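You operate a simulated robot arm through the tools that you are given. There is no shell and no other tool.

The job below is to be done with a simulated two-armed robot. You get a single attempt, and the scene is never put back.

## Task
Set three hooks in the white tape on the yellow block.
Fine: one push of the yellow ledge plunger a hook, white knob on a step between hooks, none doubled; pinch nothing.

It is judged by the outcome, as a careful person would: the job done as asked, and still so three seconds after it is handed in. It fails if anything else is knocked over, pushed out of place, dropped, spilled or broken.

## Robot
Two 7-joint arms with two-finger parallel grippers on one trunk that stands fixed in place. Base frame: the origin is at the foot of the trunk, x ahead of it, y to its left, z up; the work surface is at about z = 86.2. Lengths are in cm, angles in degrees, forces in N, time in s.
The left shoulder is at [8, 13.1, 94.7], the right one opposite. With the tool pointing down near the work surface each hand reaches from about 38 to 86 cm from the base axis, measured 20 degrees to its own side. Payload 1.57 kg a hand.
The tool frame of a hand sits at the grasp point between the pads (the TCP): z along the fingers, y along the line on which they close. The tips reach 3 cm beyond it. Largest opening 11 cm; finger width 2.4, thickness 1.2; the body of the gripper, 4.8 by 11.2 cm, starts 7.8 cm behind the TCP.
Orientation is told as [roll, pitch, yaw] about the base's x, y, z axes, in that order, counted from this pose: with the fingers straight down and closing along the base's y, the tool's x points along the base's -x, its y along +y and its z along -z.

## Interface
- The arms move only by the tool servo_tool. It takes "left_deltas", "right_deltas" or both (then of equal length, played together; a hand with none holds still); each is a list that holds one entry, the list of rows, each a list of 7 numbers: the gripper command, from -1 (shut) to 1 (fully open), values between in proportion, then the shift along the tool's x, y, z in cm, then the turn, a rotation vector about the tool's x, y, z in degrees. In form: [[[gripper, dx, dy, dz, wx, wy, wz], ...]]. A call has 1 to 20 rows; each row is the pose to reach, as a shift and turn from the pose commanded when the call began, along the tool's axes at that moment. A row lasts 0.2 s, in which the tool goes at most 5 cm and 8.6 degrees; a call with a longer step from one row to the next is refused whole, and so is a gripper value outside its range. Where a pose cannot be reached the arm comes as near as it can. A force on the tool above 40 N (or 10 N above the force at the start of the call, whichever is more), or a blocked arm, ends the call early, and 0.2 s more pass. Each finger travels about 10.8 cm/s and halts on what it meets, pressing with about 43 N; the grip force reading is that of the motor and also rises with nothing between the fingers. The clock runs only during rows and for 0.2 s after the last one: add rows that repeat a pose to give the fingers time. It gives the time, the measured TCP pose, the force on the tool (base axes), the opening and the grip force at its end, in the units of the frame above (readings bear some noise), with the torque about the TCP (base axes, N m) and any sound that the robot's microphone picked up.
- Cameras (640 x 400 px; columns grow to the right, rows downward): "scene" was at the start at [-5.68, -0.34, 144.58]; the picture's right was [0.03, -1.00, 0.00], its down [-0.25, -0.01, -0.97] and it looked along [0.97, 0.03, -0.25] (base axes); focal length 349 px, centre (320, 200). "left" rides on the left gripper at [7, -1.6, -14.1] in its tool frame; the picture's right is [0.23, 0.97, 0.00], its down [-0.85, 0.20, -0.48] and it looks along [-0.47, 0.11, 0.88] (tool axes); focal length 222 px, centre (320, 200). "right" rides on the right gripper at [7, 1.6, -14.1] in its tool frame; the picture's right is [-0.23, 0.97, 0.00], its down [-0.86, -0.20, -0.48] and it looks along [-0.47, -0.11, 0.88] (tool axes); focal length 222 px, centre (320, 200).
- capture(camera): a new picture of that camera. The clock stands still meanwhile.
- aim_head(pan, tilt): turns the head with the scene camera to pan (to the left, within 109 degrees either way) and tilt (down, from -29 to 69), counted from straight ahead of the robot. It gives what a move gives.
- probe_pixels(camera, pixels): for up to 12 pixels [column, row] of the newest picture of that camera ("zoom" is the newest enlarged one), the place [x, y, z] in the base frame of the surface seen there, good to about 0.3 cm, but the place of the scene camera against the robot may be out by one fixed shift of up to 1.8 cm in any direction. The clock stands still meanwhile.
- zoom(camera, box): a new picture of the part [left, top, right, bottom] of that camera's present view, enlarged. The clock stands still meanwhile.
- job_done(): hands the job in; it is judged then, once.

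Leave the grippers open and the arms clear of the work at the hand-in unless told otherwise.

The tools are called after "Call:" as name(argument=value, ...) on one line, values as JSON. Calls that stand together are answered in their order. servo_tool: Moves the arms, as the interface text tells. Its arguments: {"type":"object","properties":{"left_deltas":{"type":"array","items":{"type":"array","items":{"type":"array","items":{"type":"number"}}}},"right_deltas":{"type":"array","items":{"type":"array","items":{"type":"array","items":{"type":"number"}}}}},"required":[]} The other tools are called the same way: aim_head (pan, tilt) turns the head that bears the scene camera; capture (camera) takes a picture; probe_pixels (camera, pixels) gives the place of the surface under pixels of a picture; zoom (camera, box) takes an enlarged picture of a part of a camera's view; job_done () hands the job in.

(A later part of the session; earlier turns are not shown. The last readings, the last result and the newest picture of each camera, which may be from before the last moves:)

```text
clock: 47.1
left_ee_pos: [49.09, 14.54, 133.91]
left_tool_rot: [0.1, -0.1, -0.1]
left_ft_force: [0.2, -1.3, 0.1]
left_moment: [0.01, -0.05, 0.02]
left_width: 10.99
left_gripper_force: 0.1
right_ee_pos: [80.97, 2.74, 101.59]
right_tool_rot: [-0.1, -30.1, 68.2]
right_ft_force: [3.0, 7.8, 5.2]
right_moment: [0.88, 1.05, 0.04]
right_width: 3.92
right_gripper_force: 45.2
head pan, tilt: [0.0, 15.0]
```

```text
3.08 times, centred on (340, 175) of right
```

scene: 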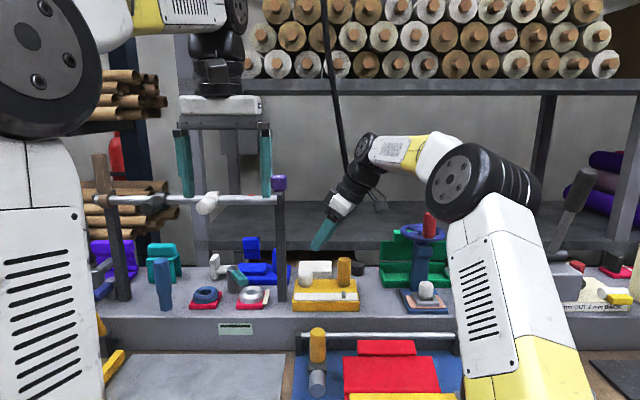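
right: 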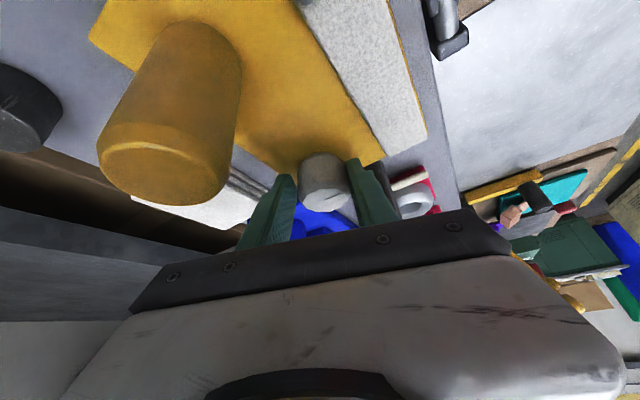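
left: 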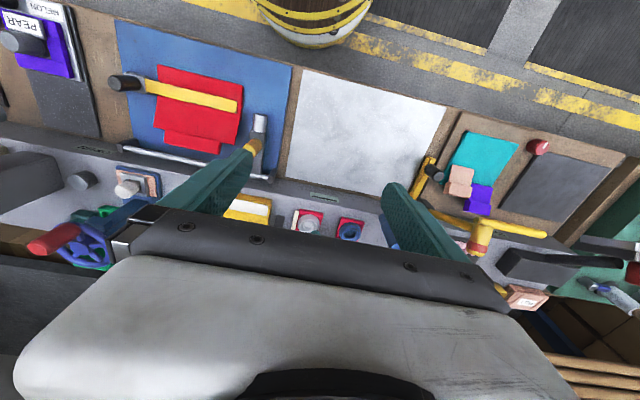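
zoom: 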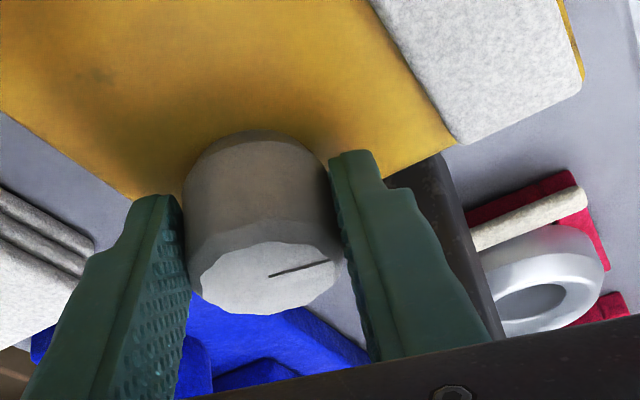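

Knob ~14° from its start; hook unmoved. Again release, swing −40°, grip.

Call:
servo_tool(right_deltas=[[[-0.2, 0, 0, 0, 0, 0, 0], [-0.09, 0, 0, 0, 0, 0, 0], [-0.09, 0, 0, 0, 0, 0, 0], [-0.09, -0.009, 0.146, 0.005, 4, 0, 6.93], [-0.09, -0.035, 0.289, 0.02, 8, 0, 13.86], [-0.09, -0.079, 0.427, 0.045, 12, 0, 20.78], [-0.09, -0.138, 0.556, 0.08, 16, 0, 27.71], [-0.09, -0.213, 0.675, 0.123, 20, 0, 34.64], [-0.3, -0.213, 0.675, 0.123, 20, 0, 34.64], [-0.6, -0.213, 0.675, 0.123, 20, 0, 34.64], [-0.6, -0.213, 0.675, 0.123, 20, 0, 34.64]]])

Call:
servo_tool(right_deltas=[[[-0.6, -0.009, -0.146, 0.005, -4, 0, -6.93], [-0.6, -0.035, -0.289, 0.02, -8, 0, -13.86], [-0.6, -0.035, -0.289, 0.02, -8, 0, -13.86]]])

Call:
zoom(camera="scene", box=[290, 220, 380, 310])

Call:
zoom(camera="right", box=[240, 110, 440, 240])

```text
clock: 49.5
left_ee_pos: [49.12, 14.65, 134.01]
left_tool_rot: [0.1, 0.0, 0.1]
left_ft_force: [0.1, -0.1, 1.1]
left_moment: [-0.01, -0.01, 0.01]
left_width: 11.0
left_gripper_force: 0.0
right_ee_pos: [80.42, 3.53, 101.6]
right_tool_rot: [0.1, -30.0, 28.0]
right_ft_force: [-5.2, 6.0, -1.2]
right_moment: [0.32, -0.22, 0.1]
right_width: 3.89
right_gripper_force: 44.6
head pan, tilt: [0.0, 15.0]
```

```text
clock: 50.3
left_ee_pos: [49.03, 14.61, 133.95]
left_tool_rot: [0.0, 0.0, 0.1]
left_ft_force: [0.6, -0.2, -0.4]
left_moment: [0.04, -0.03, 0.02]
left_width: 10.98
left_gripper_force: 0.1
right_ee_pos: [80.55, 3.16, 101.57]
right_tool_rot: [0.1, -30.1, 44.1]
right_ft_force: [-3.5, 12.1, -5.1]
right_moment: [0.0, -0.05, -0.04]
right_width: 3.86
right_gripper_force: 44.2
head pan, tilt: [0.0, 15.0]
```

```text
4.44 times, centred on (335, 265) of scene
```

zoom: 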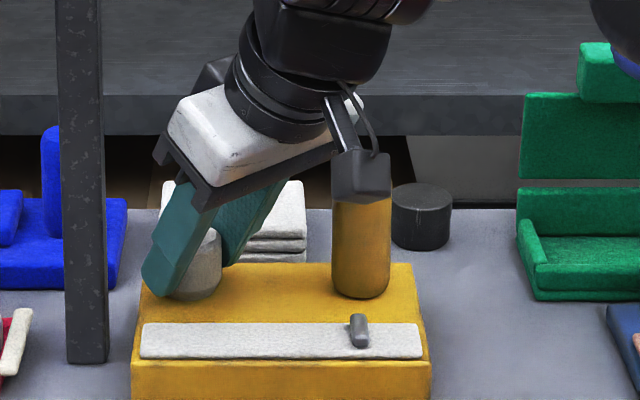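

```text
3.08 times, centred on (340, 175) of right
```

zoom: 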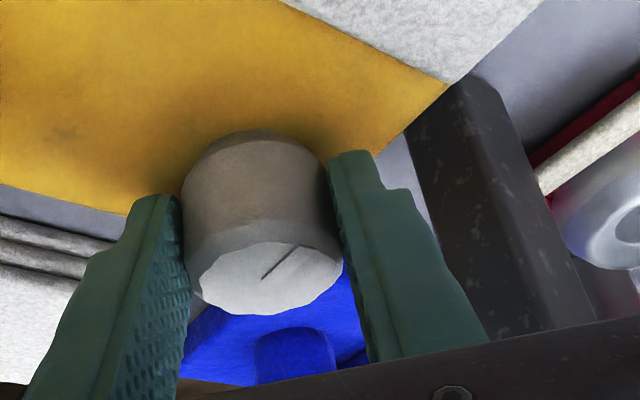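

The tick points back at the robot (−3°): knob at its starting place. Hook unmoved. I go on counter-clockwise 8° past the start.

Call:
servo_tool(right_deltas=[[[-0.6, 0, -0.073, 0, -2, 0, -3.46], [-0.6, -0.009, -0.146, 0.005, -4, 0, -6.93], [-0.6, -0.009, -0.146, 0.005, -4, 0, -6.93]]])

Call:
zoom(camera="scene", box=[290, 220, 380, 310])

```text
clock: 51.1
left_ee_pos: [49.05, 14.73, 133.97]
left_tool_rot: [0.1, 0.0, -0.1]
left_ft_force: [-0.5, -0.4, 0.6]
left_moment: [-0.01, 0.01, -0.02]
left_width: 11.03
left_gripper_force: 0.1
right_ee_pos: [80.7, 3.02, 101.56]
right_tool_rot: [0.1, -29.8, 52.1]
right_ft_force: [-7.1, 9.8, -5.9]
right_moment: [-0.31, -0.05, -0.79]
right_width: 3.91
right_gripper_force: 44.6
head pan, tilt: [0.0, 15.0]
```

```text
4.44 times, centred on (335, 265) of scene
```

zoom: 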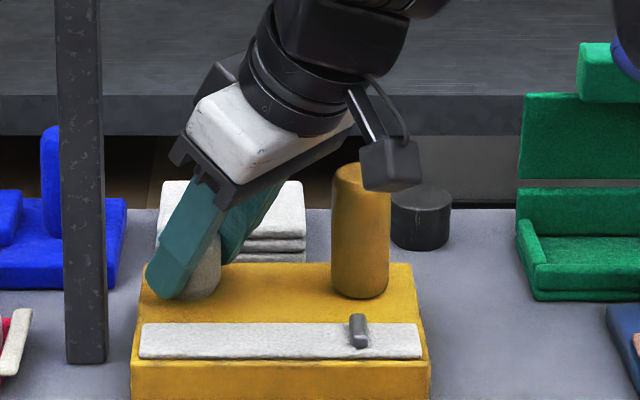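

Now the torque about z jumped to −0.79 N·m: the knob has a stop at its starting place in the counter-clockwise sense. So clockwise is the forward way. I turn back clockwise 24° (to α=28°) to relieve it.

Call:
servo_tool(right_deltas=[[[-0.6, -0.009, 0.146, 0.005, 4, 0, 6.93], [-0.6, -0.035, 0.289, 0.02, 8, 0, 13.86], [-0.6, -0.079, 0.427, 0.045, 12, 0, 20.78], [-0.6, -0.079, 0.427, 0.045, 12, 0, 20.78]]])

Call:
zoom(camera="right", box=[240, 110, 440, 240])

Call:
zoom(camera="scene", box=[290, 220, 380, 310])

```text
clock: 52.1
left_ee_pos: [48.91, 14.66, 133.94]
left_tool_rot: [0.0, 0.0, 0.0]
left_ft_force: [0.2, -0.5, -0.3]
left_moment: [-0.01, -0.01, -0.03]
left_width: 11.02
left_gripper_force: 0.1
right_ee_pos: [80.33, 3.48, 101.6]
right_tool_rot: [0.1, -29.7, 28.0]
right_ft_force: [-27.7, 7.6, 0.6]
right_moment: [-0.53, 0.41, 0.24]
right_width: 3.94
right_gripper_force: 44.5
head pan, tilt: [0.0, 15.0]
```

```text
3.08 times, centred on (340, 175) of right
```

zoom: 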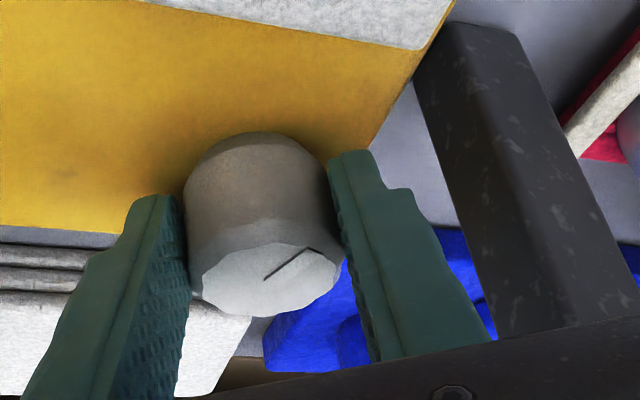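

```text
4.44 times, centred on (335, 265) of scene
```

zoom: 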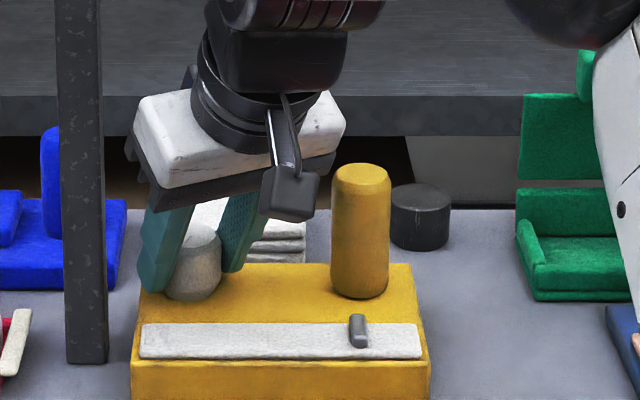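

Knob at ~24° by the tick, but a 27.7 N side push shows my assumed knob axis is a bit off (better estimate (81.4, 4.0)). With the corrected axis I now release, swing the open hand to α=68°, grip, and turn clockwise 40° in one go (to ~64°), to then look for the forward end of travel.

Call:
servo_tool(right_deltas=[[[-0.2, 0, 0.05, 0, 0, 0, 0], [-0.09, 0, 0.15, 0, 0, 0, 0], [-0.09, 0, 0.15, 0, 0, 0, 0], [-0.09, -0.01, -0.024, 0.006, -4, 0, -6.93], [-0.09, -0.042, -0.195, 0.024, -8, 0, -13.86], [-0.09, -0.094, -0.358, 0.054, -12, 0, -20.78], [-0.09, -0.165, -0.512, 0.095, -16, 0, -27.71], [-0.09, -0.253, -0.654, 0.146, -20, 0, -34.64], [-0.3, -0.253, -0.654, 0.146, -20, 0, -34.64], [-0.6, -0.253, -0.654, 0.146, -20, 0, -34.64], [-0.6, -0.253, -0.654, 0.146, -20, 0, -34.64]]])

Call:
zoom(camera="right", box=[240, 110, 440, 240])

```text
clock: 54.5
left_ee_pos: [49.04, 14.67, 133.98]
left_tool_rot: [0.0, 0.0, 0.1]
left_ft_force: [-0.1, -0.6, 0.1]
left_moment: [-0.02, 0.01, -0.01]
left_width: 10.99
left_gripper_force: 0.0
right_ee_pos: [81.13, 2.82, 101.53]
right_tool_rot: [0.0, -30.0, 68.0]
right_ft_force: [7.4, -1.7, 0.0]
right_moment: [0.21, 0.11, -0.08]
right_width: 3.95
right_gripper_force: 44.6
head pan, tilt: [0.0, 15.0]
```

```text
3.08 times, centred on (340, 175) of right
```

zoom: 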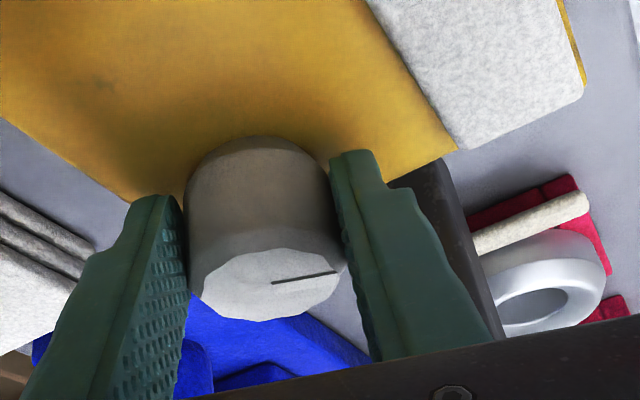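

The tick reads 24° both before and after the regrip – the knob just holds where left, no detent pull. I turn on clockwise 40° watching torque.

Call:
servo_tool(right_deltas=[[[-0.6, -0.01, 0.174, 0.006, 4, 0, 6.93], [-0.6, -0.042, 0.345, 0.024, 8, 0, 13.86], [-0.6, -0.094, 0.508, 0.054, 12, 0, 20.78], [-0.6, -0.165, 0.662, 0.095, 16, 0, 27.71], [-0.6, -0.253, 0.804, 0.146, 20, 0, 34.64], [-0.6, -0.253, 0.804, 0.146, 20, 0, 34.64]]])

Call:
servo_tool(right_deltas=[[[-0.2, 0, 0, 0, 0, 0, 0], [-0.09, 0, 0, 0, 0, 0, 0], [-0.09, 0, 0, 0, 0, 0, 0], [-0.09, -0.01, -0.174, 0.006, -4, 0, -6.93], [-0.09, -0.042, -0.345, 0.024, -8, 0, -13.86], [-0.09, -0.094, -0.508, 0.054, -12, 0, -20.78], [-0.09, -0.165, -0.662, 0.095, -16, 0, -27.71], [-0.09, -0.253, -0.804, 0.146, -20, 0, -34.64], [-0.3, -0.253, -0.804, 0.146, -20, 0, -34.64], [-0.6, -0.253, -0.804, 0.146, -20, 0, -34.64], [-0.6, -0.253, -0.804, 0.146, -20, 0, -34.64]]])

Call:
zoom(camera="right", box=[240, 110, 440, 240])

Call:
zoom(camera="scene", box=[290, 220, 380, 310])

```text
clock: 55.9
left_ee_pos: [49.15, 14.62, 133.86]
left_tool_rot: [0.0, 0.0, 0.1]
left_ft_force: [-0.6, 0.3, -0.2]
left_moment: [0.0, 0.03, 0.0]
left_width: 11.0
left_gripper_force: 0.1
right_ee_pos: [80.38, 3.38, 101.49]
right_tool_rot: [0.0, -29.8, 28.1]
right_ft_force: [-3.4, -5.3, -2.2]
right_moment: [-1.37, -0.38, -0.05]
right_width: 3.95
right_gripper_force: 45.0
head pan, tilt: [0.0, 15.0]
```

```text
clock: 58.3
left_ee_pos: [49.04, 14.51, 134.03]
left_tool_rot: [0.1, 0.0, -0.1]
left_ft_force: [0.6, 0.5, 0.4]
left_moment: [-0.01, 0.01, -0.02]
left_width: 11.02
left_gripper_force: 0.0
right_ee_pos: [81.19, 3.02, 101.66]
right_tool_rot: [0.0, -30.0, 68.1]
right_ft_force: [-6.3, 1.0, 0.4]
right_moment: [0.22, -0.27, 0.07]
right_width: 3.88
right_gripper_force: 44.1
head pan, tilt: [0.0, 15.0]
```

```text
3.08 times, centred on (340, 175) of right
```

zoom: 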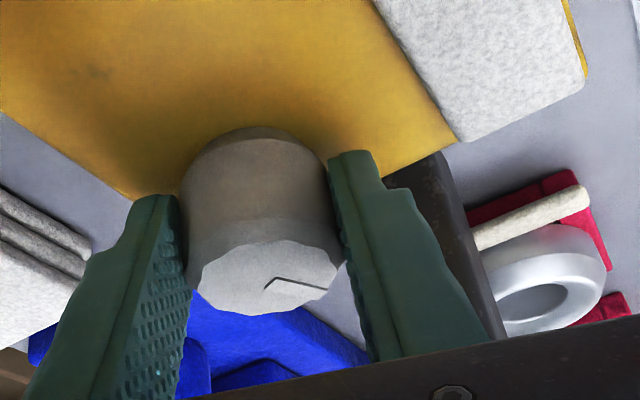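

```text
4.44 times, centred on (335, 265) of scene
```

zoom: 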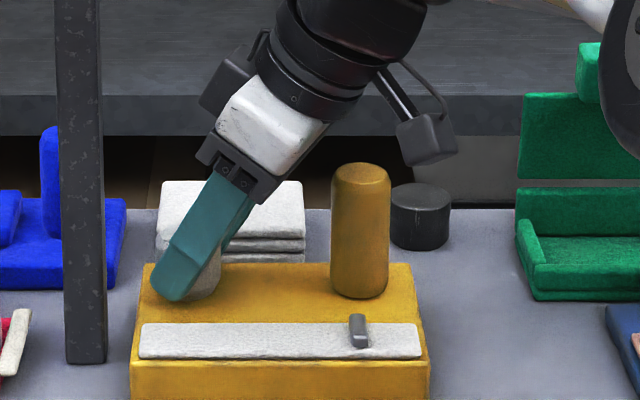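

Tick ≈ 66°. Next clockwise 40° (to ~106°), then regrip for another.

Call:
servo_tool(right_deltas=[[[-0.6, -0.01, 0.174, 0.006, 4, 0, 6.93], [-0.6, -0.042, 0.345, 0.024, 8, 0, 13.86], [-0.6, -0.094, 0.508, 0.054, 12, 0, 20.78], [-0.6, -0.165, 0.662, 0.095, 16, 0, 27.71], [-0.6, -0.253, 0.804, 0.146, 20, 0, 34.64], [-0.6, -0.253, 0.804, 0.146, 20, 0, 34.64]]])

Call:
zoom(camera="scene", box=[290, 220, 380, 310])

Call:
zoom(camera="right", box=[240, 110, 440, 240])

```text
clock: 59.7
left_ee_pos: [49.24, 14.63, 133.94]
left_tool_rot: [0.0, 0.0, 0.0]
left_ft_force: [1.4, 0.1, 0.0]
left_moment: [0.01, -0.01, 0.01]
left_width: 11.01
left_gripper_force: 0.2
right_ee_pos: [80.52, 3.51, 101.61]
right_tool_rot: [0.0, -30.0, 27.9]
right_ft_force: [25.2, 7.7, -10.1]
right_moment: [0.1, -0.29, -0.05]
right_width: 3.86
right_gripper_force: 44.2
head pan, tilt: [0.0, 15.0]
```

```text
4.44 times, centred on (335, 265) of scene
```

zoom: 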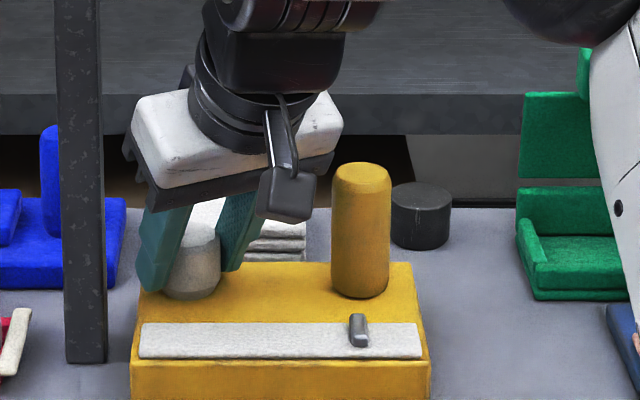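

```text
3.08 times, centred on (340, 175) of right
```

zoom: 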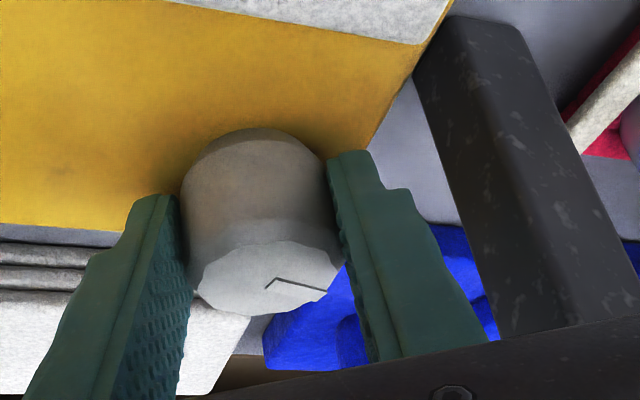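

~106° now, no stop, no tape motion (25 N side force: slight axis error, I release now). Swing back and regrip.

Call:
servo_tool(right_deltas=[[[-0.2, 0, 0, 0, 0, 0, 0], [-0.09, 0, 0, 0, 0, 0, 0], [-0.09, 0, 0, 0, 0, 0, 0], [-0.09, -0.01, -0.16, 0.006, -4, 0, -6.93], [-0.09, -0.038, -0.317, 0.022, -8, 0, -13.86], [-0.09, -0.086, -0.468, 0.05, -12, 0, -20.78], [-0.09, -0.151, -0.609, 0.087, -16, 0, -27.71], [-0.09, -0.233, -0.739, 0.134, -20, 0, -34.64], [-0.09, -0.233, -0.739, 0.134, -20, 0, -34.64]]])

Call:
zoom(camera="right", box=[240, 110, 440, 240])

```text
clock: 61.7
left_ee_pos: [48.99, 14.63, 133.92]
left_tool_rot: [0.0, 0.0, 0.1]
left_ft_force: [0.2, 0.4, -0.4]
left_moment: [0.01, 0.03, 0.01]
left_width: 11.02
left_gripper_force: 0.0
right_ee_pos: [80.89, 2.81, 101.56]
right_tool_rot: [0.0, -30.0, 68.1]
right_ft_force: [-0.3, -0.7, -1.1]
right_moment: [0.03, 0.0, 0.04]
right_width: 5.01
right_gripper_force: 0.1
head pan, tilt: [0.0, 15.0]
```

```text
3.08 times, centred on (340, 175) of right
```

zoom: 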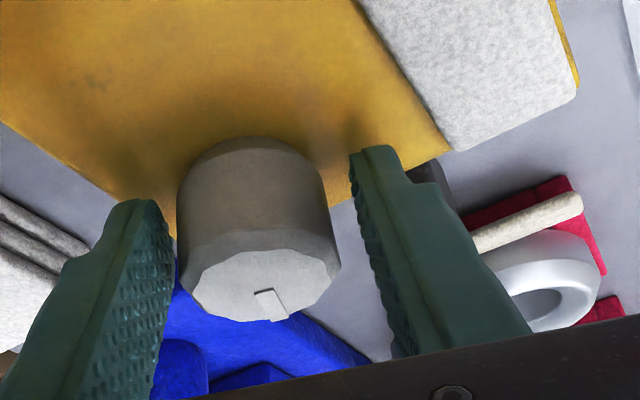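

The knob sits nearer the left finger, so I shift 0.15 cm that way, grip and turn clockwise 40° more (to ~147°).

Call:
servo_tool(right_deltas=[[[-0.09, 0, -0.15, 0, 0, 0, 0], [-0.3, 0, -0.15, 0, 0, 0, 0], [-0.6, 0, -0.15, 0, 0, 0, 0], [-0.6, 0, -0.15, 0, 0, 0, 0], [-0.6, -0.01, 0.01, 0.006, 4, 0, 6.93], [-0.6, -0.038, 0.167, 0.022, 8, 0, 13.86], [-0.6, -0.086, 0.318, 0.05, 12, 0, 20.78], [-0.6, -0.151, 0.459, 0.087, 16, 0, 27.71], [-0.6, -0.233, 0.589, 0.134, 20, 0, 34.64], [-0.6, -0.233, 0.589, 0.134, 20, 0, 34.64]]])

Call:
zoom(camera="scene", box=[290, 220, 380, 310])

Call:
zoom(camera="right", box=[240, 110, 440, 240])

```text
clock: 63.9
left_ee_pos: [48.96, 14.68, 133.88]
left_tool_rot: [-0.1, 0.0, 0.2]
left_ft_force: [0.2, 0.9, -1.1]
left_moment: [0.02, 0.01, 0.0]
left_width: 11.0
left_gripper_force: 0.1
right_ee_pos: [80.52, 3.48, 101.57]
right_tool_rot: [0.0, -29.9, 28.1]
right_ft_force: [-6.5, 5.9, -7.2]
right_moment: [-0.33, -0.81, 0.73]
right_width: 3.96
right_gripper_force: 45.0
head pan, tilt: [0.0, 15.0]
```

```text
4.44 times, centred on (335, 265) of scene
```

zoom: 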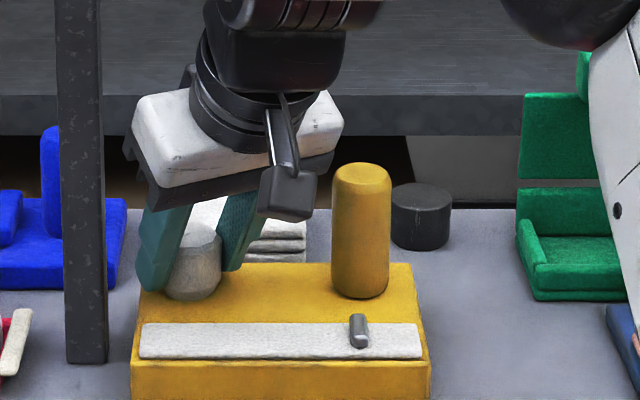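

```text
3.08 times, centred on (340, 175) of right
```

zoom: 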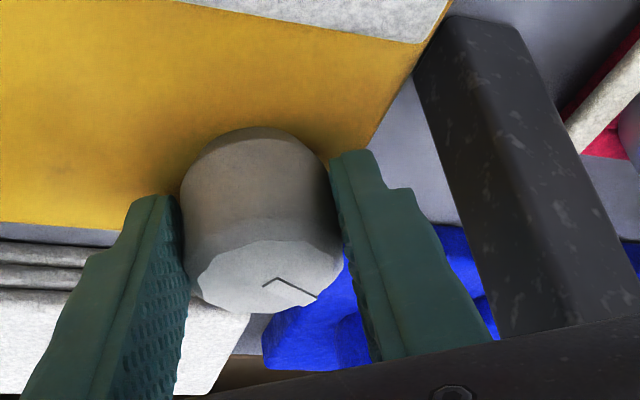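

The torque about z is now +0.73 N·m: a second stop. By the tick projection the knob stands at ~121°, so its travel is 0° to ~120° clockwise. I release, swing back and rise, to look at the knob and tape unobstructed.

Call:
servo_tool(right_deltas=[[[-0.2, 0, 0, 0, 0, 0, 0], [-0.09, 0, 0, 0, 0, 0, 0], [-0.09, 0, 0, 0, 0, 0, 0], [-0.09, -0.01, -0.16, 0.006, -4, 0, -6.93], [-0.09, -0.038, -0.317, 0.022, -8, 0, -13.86], [-0.09, -0.086, -0.468, 0.05, -12, 0, -20.78], [-0.09, -0.151, -0.609, 0.087, -16, 0, -27.71], [-0.09, -0.233, -0.739, 0.134, -20, 0, -34.64], [-0.09, -0.233, -0.739, 0.134, -20, 0, -34.64]]])

Call:
servo_tool(right_deltas=[[[-0.09, -0.75, 0, -1.3, 0, 0, 0], [-0.09, -1.5, 0, -2.6, 0, 0, 0], [-0.09, -2.5, 0, -4.33, 0, 0, 0], [-0.09, -3.5, 0, -6.06, 0, 0, 0], [-0.09, -3.5, 0, -6.06, 0, 0, 0]]])

Call:
capture(camera="right")

Call:
zoom(camera="scene", box=[290, 240, 380, 320])

```text
clock: 65.9
left_ee_pos: [49.1, 14.62, 133.89]
left_tool_rot: [-0.1, 0.1, 0.0]
left_ft_force: [0.1, 0.8, -0.6]
left_moment: [0.0, -0.01, -0.01]
left_width: 11.01
left_gripper_force: 0.1
right_ee_pos: [81.04, 2.65, 101.69]
right_tool_rot: [-0.1, -30.0, 68.2]
right_ft_force: [0.7, -0.5, -0.2]
right_moment: [-0.01, 0.0, -0.04]
right_width: 5.02
right_gripper_force: 0.0
head pan, tilt: [0.0, 15.0]
```

```text
clock: 67.1
left_ee_pos: [49.02, 14.63, 133.97]
left_tool_rot: [0.0, 0.0, 0.0]
left_ft_force: [0.2, -0.3, -0.1]
left_moment: [0.0, -0.05, -0.01]
left_width: 10.98
left_gripper_force: 0.2
right_ee_pos: [81.17, 2.95, 108.56]
right_tool_rot: [0.0, -29.9, 68.0]
right_ft_force: [-0.6, 0.0, 0.6]
right_moment: [0.02, 0.0, -0.04]
right_width: 5.03
right_gripper_force: 0.0
head pan, tilt: [0.0, 15.0]
```

```text
taken
```

right: 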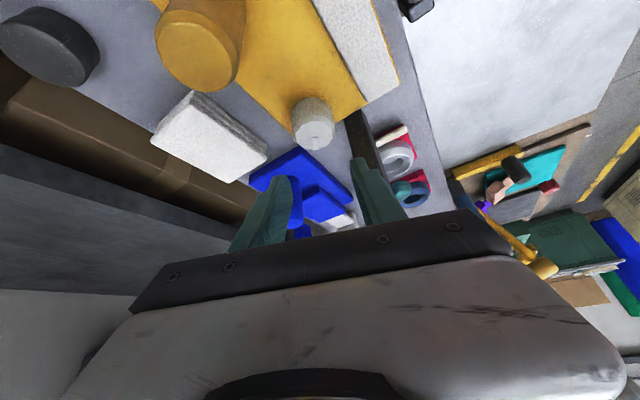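

```text
5.00 times, centred on (335, 280) of scene
```

zoom: 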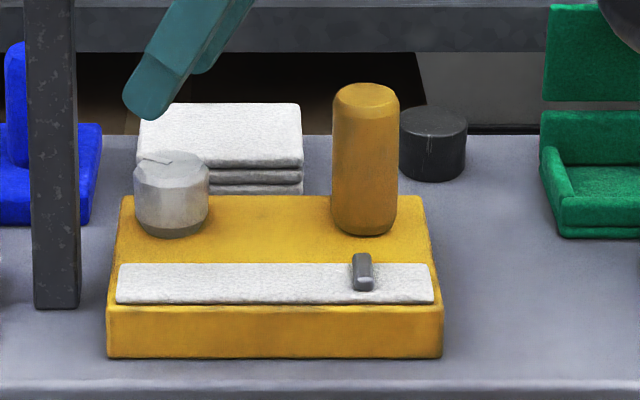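

The knob's tick now points back-left (~120°), and the tape shows one hook at zoom (362,272), 0.55 of the half-length right of the tape's middle. I move the hand back up to a viewing pose with the fingers shut, for exact measures with the hand camera.

Call:
servo_tool(right_deltas=[[[-0.3, 0.6, 0.8, -2.46, 0, 0, 0], [-0.6, 1.2, 1.6, -4.92, 0, 0, 0], [-1, 1.78, 2.41, -7.38, 0, 0, 0], [-1, 1.78, 2.41, -7.38, 4.25, 0, 7.36], [-1, 1.78, 2.41, -7.38, 8.5, 0, 14.72], [-1, 1.78, 2.41, -7.38, 12.75, 0, 22.08], [-1, 1.78, 2.41, -7.38, 17, 0, 29.44], [-1, 1.78, 2.41, -7.38, 21.25, 0, 36.8], [-1, 1.78, 2.41, -7.38, 25.5, 0, 44.17], [-1, 1.78, 2.41, -7.38, 29.75, 0, 51.53], [-1, 1.78, 2.41, -7.38, 34, 0, 58.89], [-1, 1.78, 2.41, -7.38, 34, 0, 58.89]]])

Call:
capture(camera="right")

```text
clock: 69.7
left_ee_pos: [49.04, 14.62, 133.94]
left_tool_rot: [0.0, 0.0, 0.1]
left_ft_force: [0.6, -0.4, 0.0]
left_moment: [0.01, 0.01, -0.04]
left_width: 11.02
left_gripper_force: 0.1
right_ee_pos: [76.9, -1.09, 114.15]
right_tool_rot: [0.0, -30.0, 0.0]
right_ft_force: [-0.5, 0.4, 0.6]
right_moment: [0.02, -0.02, -0.02]
right_width: 0.0
right_gripper_force: 21.6
head pan, tilt: [0.0, 15.0]
```

```text
taken
```

right: 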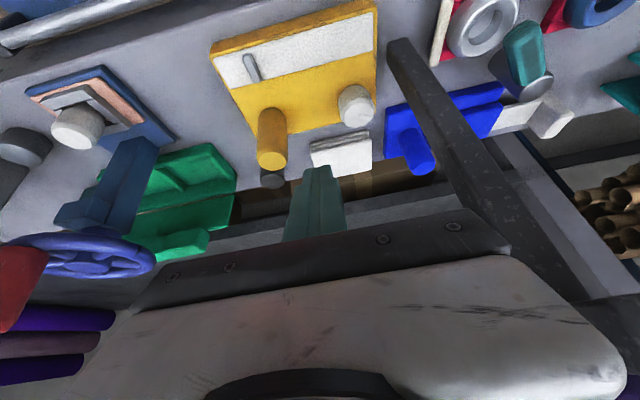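

Good view. I zoom onto the block and probe tape ends, hook and plunger.

Call:
zoom(camera="right", box=[200, 0, 390, 180])

Call:
zoom(camera="right", box=[320, 70, 390, 140])

Call:
probe_pixels(camera="right", pixels=[[218, 69], [233, 82], [254, 70], [247, 54], [373, 25], [370, 44], [270, 160], [268, 125], [235, 87], [380, 60], [214, 58], [376, 10]])

```text
2.22 times, centred on (295, 90) of right
```

zoom: 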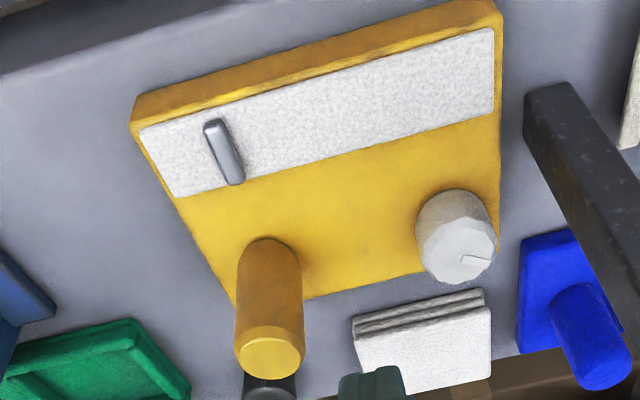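

```text
5.71 times, centred on (355, 105) of right
```

zoom: 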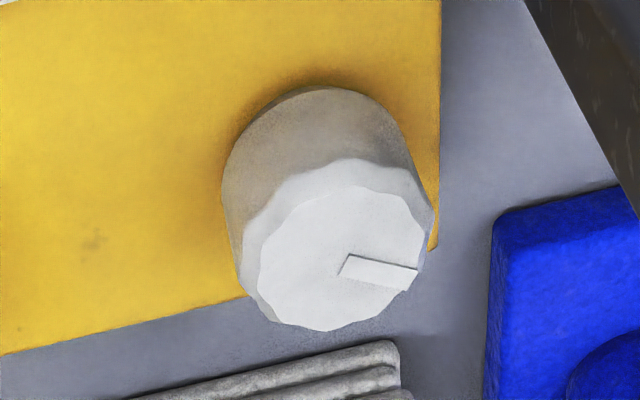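

```text
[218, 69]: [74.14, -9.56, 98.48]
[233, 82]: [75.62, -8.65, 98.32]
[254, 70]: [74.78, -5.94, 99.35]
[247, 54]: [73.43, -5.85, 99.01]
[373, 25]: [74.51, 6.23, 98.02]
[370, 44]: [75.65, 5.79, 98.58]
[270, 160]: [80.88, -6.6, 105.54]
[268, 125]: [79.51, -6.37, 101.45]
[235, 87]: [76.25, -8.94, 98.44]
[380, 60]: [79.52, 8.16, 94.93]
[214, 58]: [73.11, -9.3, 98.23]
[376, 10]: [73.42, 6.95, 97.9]
```

Measured: tape from y≈−9.3 to 6.4 (middle −1.45); hook one at y≈−6.0; knob tick now ~119°. The knob's whole travel (0° to ~120°) with its start at one stop and three hooks to set speaks for steps of 60°: start, middle, end. I'll set the knob to 60° for hook two. First I swing the hand to α=28° with fingers open 5.0 cm and hover over the knob.

Call:
servo_tool(right_deltas=[[[-0.5, 0, 0, 0, -3.5, 0, -6.06], [-0.09, 0, 0, 0, -7, 0, -12.12], [-0.09, 0, 0, 0, -10.5, 0, -18.19], [-0.09, 0, 0, 0, -14, 0, -24.25], [-0.09, 0.29, 1.49, 2.78, -14, 0, -24.25], [-0.09, 0.59, 2.98, 5.55, -14, 0, -24.25], [-0.09, 0.88, 4.47, 8.33, -14, 0, -24.25], [-0.09, 0.88, 4.47, 8.33, -14, 0, -24.25]]])

Call:
capture(camera="right")

Call:
zoom(camera="scene", box=[270, 190, 390, 310])

```text
clock: 71.5
left_ee_pos: [48.99, 14.73, 133.98]
left_tool_rot: [0.1, 0.0, 0.0]
left_ft_force: [-0.2, 1.0, 0.5]
left_moment: [-0.03, -0.02, -0.01]
left_width: 10.99
left_gripper_force: 0.0
right_ee_pos: [80.56, 3.24, 106.42]
right_tool_rot: [-0.1, -30.0, 28.1]
right_ft_force: [0.4, -0.2, -0.3]
right_moment: [0.01, -0.01, 0.02]
right_width: 5.02
right_gripper_force: 0.1
head pan, tilt: [0.0, 15.0]
```

```text
taken
```

right: 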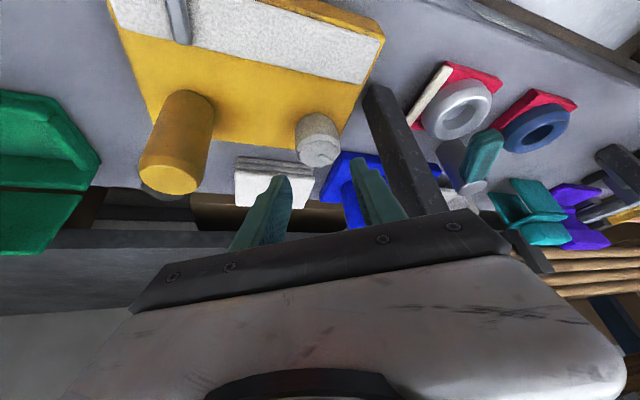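

```text
3.33 times, centred on (330, 250) of scene
```

zoom: 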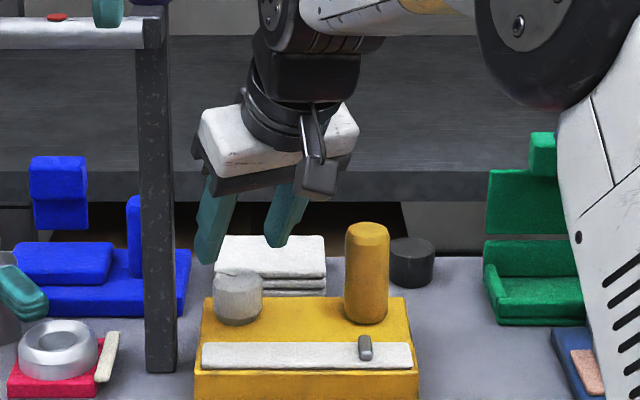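

Hovering over the knob at (80.6, 3.2, 106.4); I go straight down 4.8 cm with a 0.2 cm centring shift.

Call:
servo_tool(right_deltas=[[[-0.09, 0.2, 0.2, 0.35, 0, 0, 0], [-0.09, 0.9, 0.2, 1.56, 0, 0, 0], [-0.09, 1.6, 0.2, 2.77, 0, 0, 0], [-0.09, 2.4, 0.2, 4.16, 0, 0, 0], [-0.09, 2.4, 0.2, 4.16, 0, 0, 0]]])

Call:
zoom(camera="right", box=[240, 110, 440, 240])

```text
clock: 72.7
left_ee_pos: [49.15, 14.64, 134.06]
left_tool_rot: [0.0, 0.0, 0.1]
left_ft_force: [-0.2, 0.0, -0.3]
left_moment: [-0.01, -0.03, 0.04]
left_width: 11.02
left_gripper_force: 0.0
right_ee_pos: [80.53, 3.4, 101.51]
right_tool_rot: [0.0, -30.0, 28.1]
right_ft_force: [-0.3, -1.6, 0.6]
right_moment: [0.0, -0.04, 0.01]
right_width: 4.99
right_gripper_force: 0.1
head pan, tilt: [0.0, 15.0]
```

```text
3.08 times, centred on (340, 175) of right
```

zoom: 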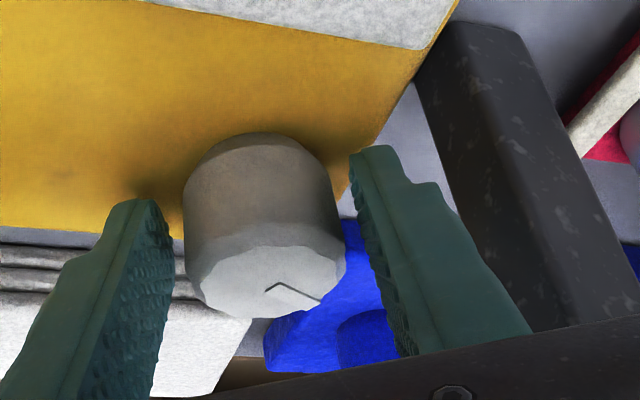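

Well centred; I grip and turn counter-clockwise 40° (to ~79°).

Call:
servo_tool(right_deltas=[[[-0.3, 0, 0, 0, 0, 0, 0], [-0.6, 0, 0, 0, 0, 0, 0], [-0.6, 0, 0, 0, 0, 0, 0], [-0.6, -0.009, -0.153, 0.005, -4, 0, -6.93], [-0.6, -0.037, -0.303, 0.021, -8, 0, -13.86], [-0.6, -0.082, -0.447, 0.048, -12, 0, -20.78], [-0.6, -0.145, -0.583, 0.084, -16, 0, -27.71], [-0.6, -0.223, -0.707, 0.129, -20, 0, -34.64], [-0.6, -0.223, -0.707, 0.129, -20, 0, -34.64]]])

Call:
zoom(camera="right", box=[240, 110, 440, 240])

Call:
zoom(camera="scene", box=[290, 220, 380, 310])

```text
clock: 74.7
left_ee_pos: [49.21, 14.63, 133.9]
left_tool_rot: [0.0, 0.0, 0.0]
left_ft_force: [0.0, 0.0, 0.0]
left_moment: [0.02, 0.01, -0.05]
left_width: 11.0
left_gripper_force: 0.0
right_ee_pos: [81.03, 2.78, 101.59]
right_tool_rot: [-0.2, -30.1, 68.1]
right_ft_force: [29.0, 0.3, -6.3]
right_moment: [-0.11, 0.27, -0.34]
right_width: 3.98
right_gripper_force: 45.1
head pan, tilt: [0.0, 15.0]
```

```text
3.08 times, centred on (340, 175) of right
```

zoom: 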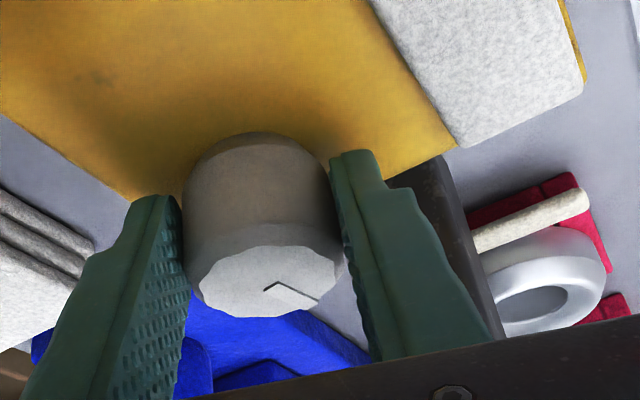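

```text
4.44 times, centred on (335, 265) of scene
```

zoom: 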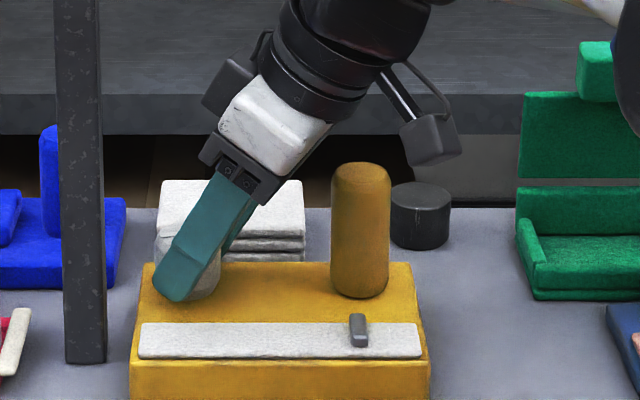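

Tick ≈ 78°. 18° more needed. I release, swing the open hand −28° with recentring, grip, and turn counter-clockwise 18°.

Call:
servo_tool(right_deltas=[[[-0.2, 0, -0.1, 0, 0, 0, 0], [-0.09, 0, -0.15, 0, 0, 0, 0], [-0.09, 0, -0.15, 0, 0, 0, 0], [-0.09, -0.01, 0.017, 0.006, 4, 0, 6.93], [-0.09, -0.04, 0.181, 0.023, 8, 0, 13.86], [-0.09, -0.09, 0.338, 0.052, 12, 0, 20.78], [-0.09, -0.122, 0.413, 0.07, 14, 0, 24.25], [-0.09, -0.122, 0.413, 0.07, 14, 0, 24.25]]])

Call:
zoom(camera="right", box=[240, 110, 440, 240])

```text
clock: 76.5
left_ee_pos: [49.08, 14.57, 133.97]
left_tool_rot: [0.1, 0.0, 0.0]
left_ft_force: [0.1, -0.7, -0.1]
left_moment: [-0.01, 0.0, 0.02]
left_width: 11.0
left_gripper_force: 0.0
right_ee_pos: [80.51, 3.27, 101.68]
right_tool_rot: [0.1, -30.0, 39.9]
right_ft_force: [-0.3, 1.2, -0.3]
right_moment: [-0.02, -0.04, -0.04]
right_width: 5.0
right_gripper_force: 0.1
head pan, tilt: [0.0, 15.0]
```

```text
3.08 times, centred on (340, 175) of right
```

zoom: 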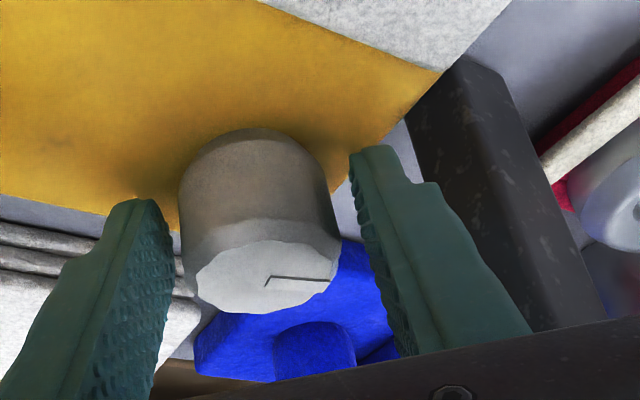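

Tick ≈ 78.5°. Grip and turn counter-clockwise 18° to 60°.

Call:
servo_tool(right_deltas=[[[-0.3, 0, 0, 0, 0, 0, 0], [-0.6, 0, 0, 0, 0, 0, 0], [-0.6, 0, 0, 0, 0, 0, 0], [-0.6, -0.005, -0.115, 0.003, -3, 0, -5.2], [-0.6, -0.021, -0.229, 0.012, -6, 0, -10.39], [-0.6, -0.047, -0.34, 0.027, -9, 0, -15.59], [-0.6, -0.047, -0.34, 0.027, -9, 0, -15.59]]])

Call:
zoom(camera="right", box=[240, 110, 440, 240])

```text
clock: 78.1
left_ee_pos: [49.09, 14.45, 134.14]
left_tool_rot: [0.0, -0.1, 0.0]
left_ft_force: [0.3, 0.6, -0.4]
left_moment: [0.0, -0.01, 0.02]
left_width: 10.99
left_gripper_force: 0.1
right_ee_pos: [80.86, 2.98, 101.76]
right_tool_rot: [-0.1, -30.1, 58.0]
right_ft_force: [5.0, -10.2, 7.1]
right_moment: [-0.4, 0.94, -0.11]
right_width: 3.98
right_gripper_force: 44.9
head pan, tilt: [0.0, 15.0]
```

```text
3.08 times, centred on (340, 175) of right
```

zoom: 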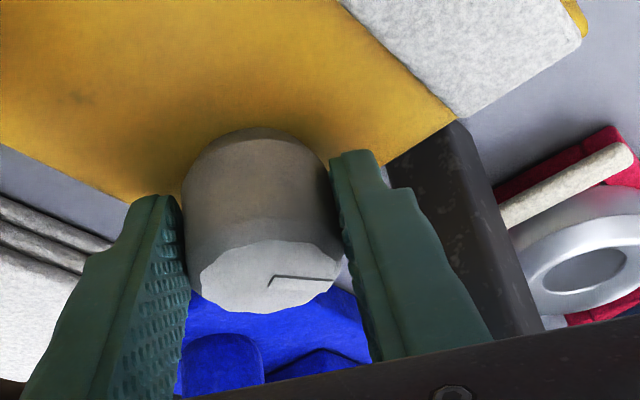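

The tick reads 60°. I release and lift straight up 7 cm.

Call:
servo_tool(right_deltas=[[[-0.2, 0, 0, 0, 0, 0, 0], [-0.09, 0, 0, 0, 0, 0, 0], [-0.09, 0, 0, 0, 0, 0, 0], [-0.09, -0.5, 0, -0.87, 0, 0, 0], [-0.09, -1.5, 0, -2.6, 0, 0, 0], [-0.09, -2.5, 0, -4.33, 0, 0, 0], [-0.09, -3.5, 0, -6.06, 0, 0, 0], [-0.09, -3.5, 0, -6.06, 0, 0, 0]]])

Call:
zoom(camera="scene", box=[290, 240, 380, 320])

```text
clock: 79.9
left_ee_pos: [49.06, 14.59, 134.0]
left_tool_rot: [-0.1, 0.0, 0.1]
left_ft_force: [-1.0, 1.1, 0.3]
left_moment: [-0.01, 0.02, 0.04]
left_width: 11.0
left_gripper_force: 0.1
right_ee_pos: [80.76, 3.15, 108.79]
right_tool_rot: [0.0, -30.1, 58.0]
right_ft_force: [-0.7, 0.9, -0.1]
right_moment: [0.02, 0.04, 0.02]
right_width: 5.0
right_gripper_force: 0.0
head pan, tilt: [0.0, 15.0]
```

```text
5.00 times, centred on (335, 280) of scene
```

zoom: 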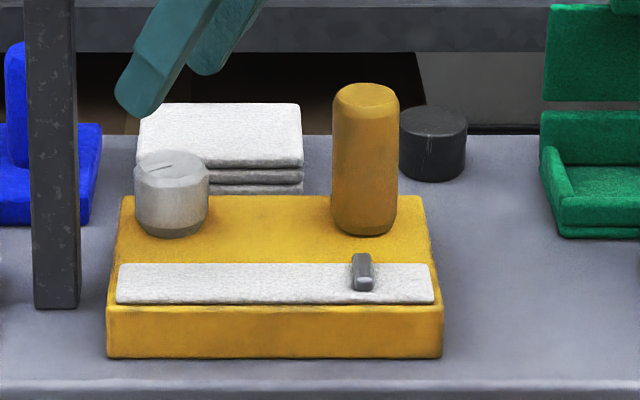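

The knob is at 60° with the tick left-forward. Before pushing, I go to the viewing pose and look closely at the knob's facets once more, in case they show the step size.

Call:
servo_tool(right_deltas=[[[-0.4, 1.0, 0.8, -1.9, 0, 0, 0], [-0.8, 2.0, 1.6, -3.8, 0, 0, 0], [-1, 3.05, 2.4, -5.74, 0, 0, 0], [-1, 3.05, 2.4, -5.74, 4, 0, 6.93], [-1, 3.05, 2.4, -5.74, 8, 0, 13.86], [-1, 3.05, 2.4, -5.74, 12, 0, 20.78], [-1, 3.05, 2.4, -5.74, 16, 0, 27.71], [-1, 3.05, 2.4, -5.74, 20, 0, 34.64], [-1, 3.05, 2.4, -5.74, 24, 0, 41.57], [-1, 3.05, 2.4, -5.74, 29, 0, 50.23], [-1, 3.05, 2.4, -5.74, 29, 0, 50.23]]])

Call:
capture(camera="right")

```text
refused: row 10 steps farther than a row can; nothing moved
```

```text
taken
```

right: 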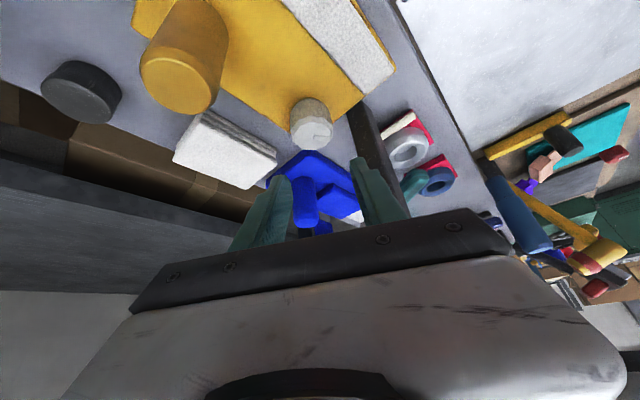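

The last row stepped too far; I redo it with even steps (and the right shift to (77, −1, 114)).

Call:
servo_tool(right_deltas=[[[-0.4, 0.72, 0.33, -2.42, 0, 0, 0], [-0.8, 1.45, 0.66, -4.84, 0, 0, 0], [-1, 2.17, 0.99, -7.26, 0, 0, 0], [-1, 2.17, 0.99, -7.26, 4.14, 0, 7.18], [-1, 2.17, 0.99, -7.26, 8.29, 0, 14.35], [-1, 2.17, 0.99, -7.26, 12.43, 0, 21.53], [-1, 2.17, 0.99, -7.26, 16.57, 0, 28.7], [-1, 2.17, 0.99, -7.26, 20.71, 0, 35.88], [-1, 2.17, 0.99, -7.26, 24.86, 0, 43.05], [-1, 2.17, 0.99, -7.26, 29, 0, 50.23], [-1, 2.17, 0.99, -7.26, 29, 0, 50.23]]])

Call:
capture(camera="right")

Call:
zoom(camera="right", box=[335, 85, 380, 130])

```text
clock: 82.3
left_ee_pos: [49.18, 14.56, 133.91]
left_tool_rot: [0.1, 0.0, 0.0]
left_ft_force: [0.0, 0.8, -0.1]
left_moment: [0.01, 0.02, 0.04]
left_width: 10.99
left_gripper_force: 0.0
right_ee_pos: [77.0, -1.15, 113.92]
right_tool_rot: [-0.1, -30.0, 0.0]
right_ft_force: [-0.4, -0.8, 0.5]
right_moment: [0.02, 0.0, 0.01]
right_width: 0.0
right_gripper_force: 21.0
head pan, tilt: [0.0, 15.0]
```

```text
taken
```

right: 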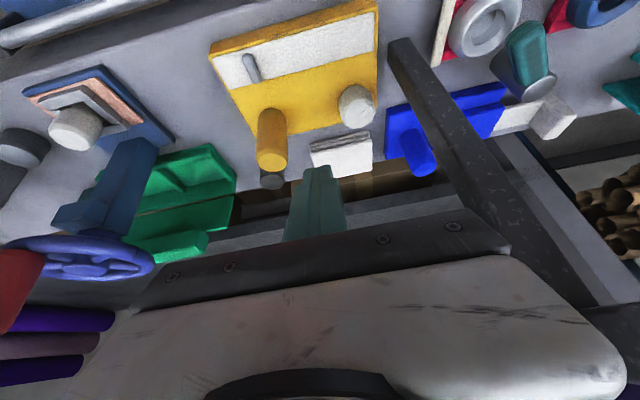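

```text
8.89 times, centred on (358, 108) of right
```

zoom: 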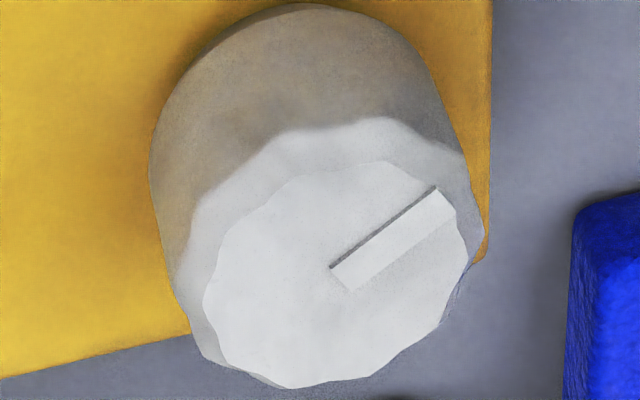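

The facets don't mark steps; tick = 59–60°. Now to the plunger: hover over it at (81.0, −6.55, 111.5) with 24° tilt, fingers shut.

Call:
servo_tool(right_deltas=[[[-1, -0.5, -1.8, 0.5, 0, 2, 0], [-1, -1.2, -3.6, 1.8, 0, 4, 0], [-1, -2.18, -5.4, 4.03, 0, 6, 0], [-1, -2.18, -5.4, 4.03, 0, 6, 0]]])

Call:
capture(camera="right")

Call:
zoom(camera="scene", box=[290, 230, 380, 320])

```text
clock: 83.3
left_ee_pos: [49.14, 14.51, 134.0]
left_tool_rot: [0.0, 0.0, 0.0]
left_ft_force: [-0.5, 0.0, -0.2]
left_moment: [0.0, 0.02, 0.0]
left_width: 11.0
left_gripper_force: 0.2
right_ee_pos: [81.05, -6.47, 111.4]
right_tool_rot: [0.0, -23.9, -0.1]
right_ft_force: [-0.3, -0.7, -0.6]
right_moment: [0.0, -0.01, 0.01]
right_width: 0.01
right_gripper_force: 21.2
head pan, tilt: [0.0, 15.0]
```

```text
taken
```

right: 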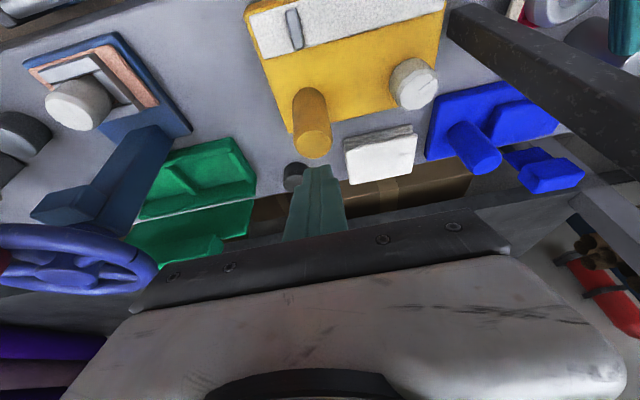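

```text
4.44 times, centred on (335, 275) of scene
```

zoom: 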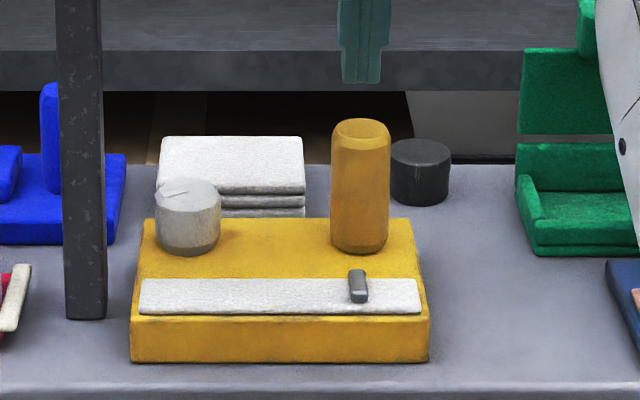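

Aligned above the plunger as before. Now one smooth push: 4.9 cm down to its stop.

Call:
servo_tool(right_deltas=[[[-1, 0.61, 0, 1.37, 0, 0, 0], [-1, 1.22, 0, 2.74, 0, 0, 0], [-1, 1.42, 0, 3.2, 0, 0, 0], [-1, 1.59, 0, 3.56, 0, 0, 0], [-1, 1.75, 0, 3.93, 0, 0, 0], [-1, 1.87, 0, 4.2, 0, 0, 0], [-1, 1.99, 0, 4.48, 0, 0, 0]]])

Call:
zoom(camera="scene", box=[290, 230, 380, 320])

```text
clock: 84.9
left_ee_pos: [48.97, 14.52, 134.03]
left_tool_rot: [0.0, -0.1, 0.0]
left_ft_force: [0.1, -0.4, 0.4]
left_moment: [-0.01, 0.02, 0.0]
left_width: 10.98
left_gripper_force: 0.0
right_ee_pos: [80.84, -6.31, 106.77]
right_tool_rot: [0.1, -24.2, 0.0]
right_ft_force: [-7.0, -2.3, 18.3]
right_moment: [-0.04, 0.2, 0.08]
right_width: 0.01
right_gripper_force: 20.8
head pan, tilt: [0.0, 15.0]
```

```text
4.44 times, centred on (335, 275) of scene
```

zoom: 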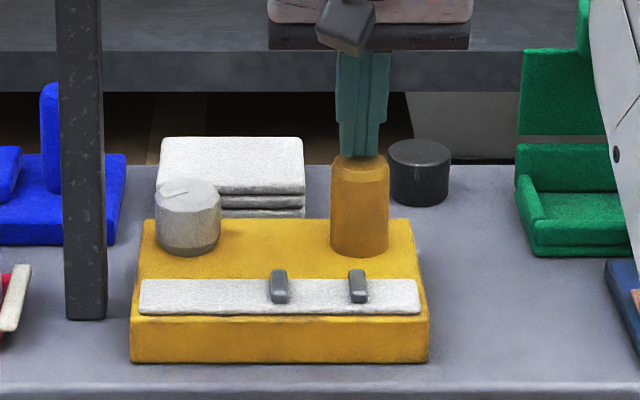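

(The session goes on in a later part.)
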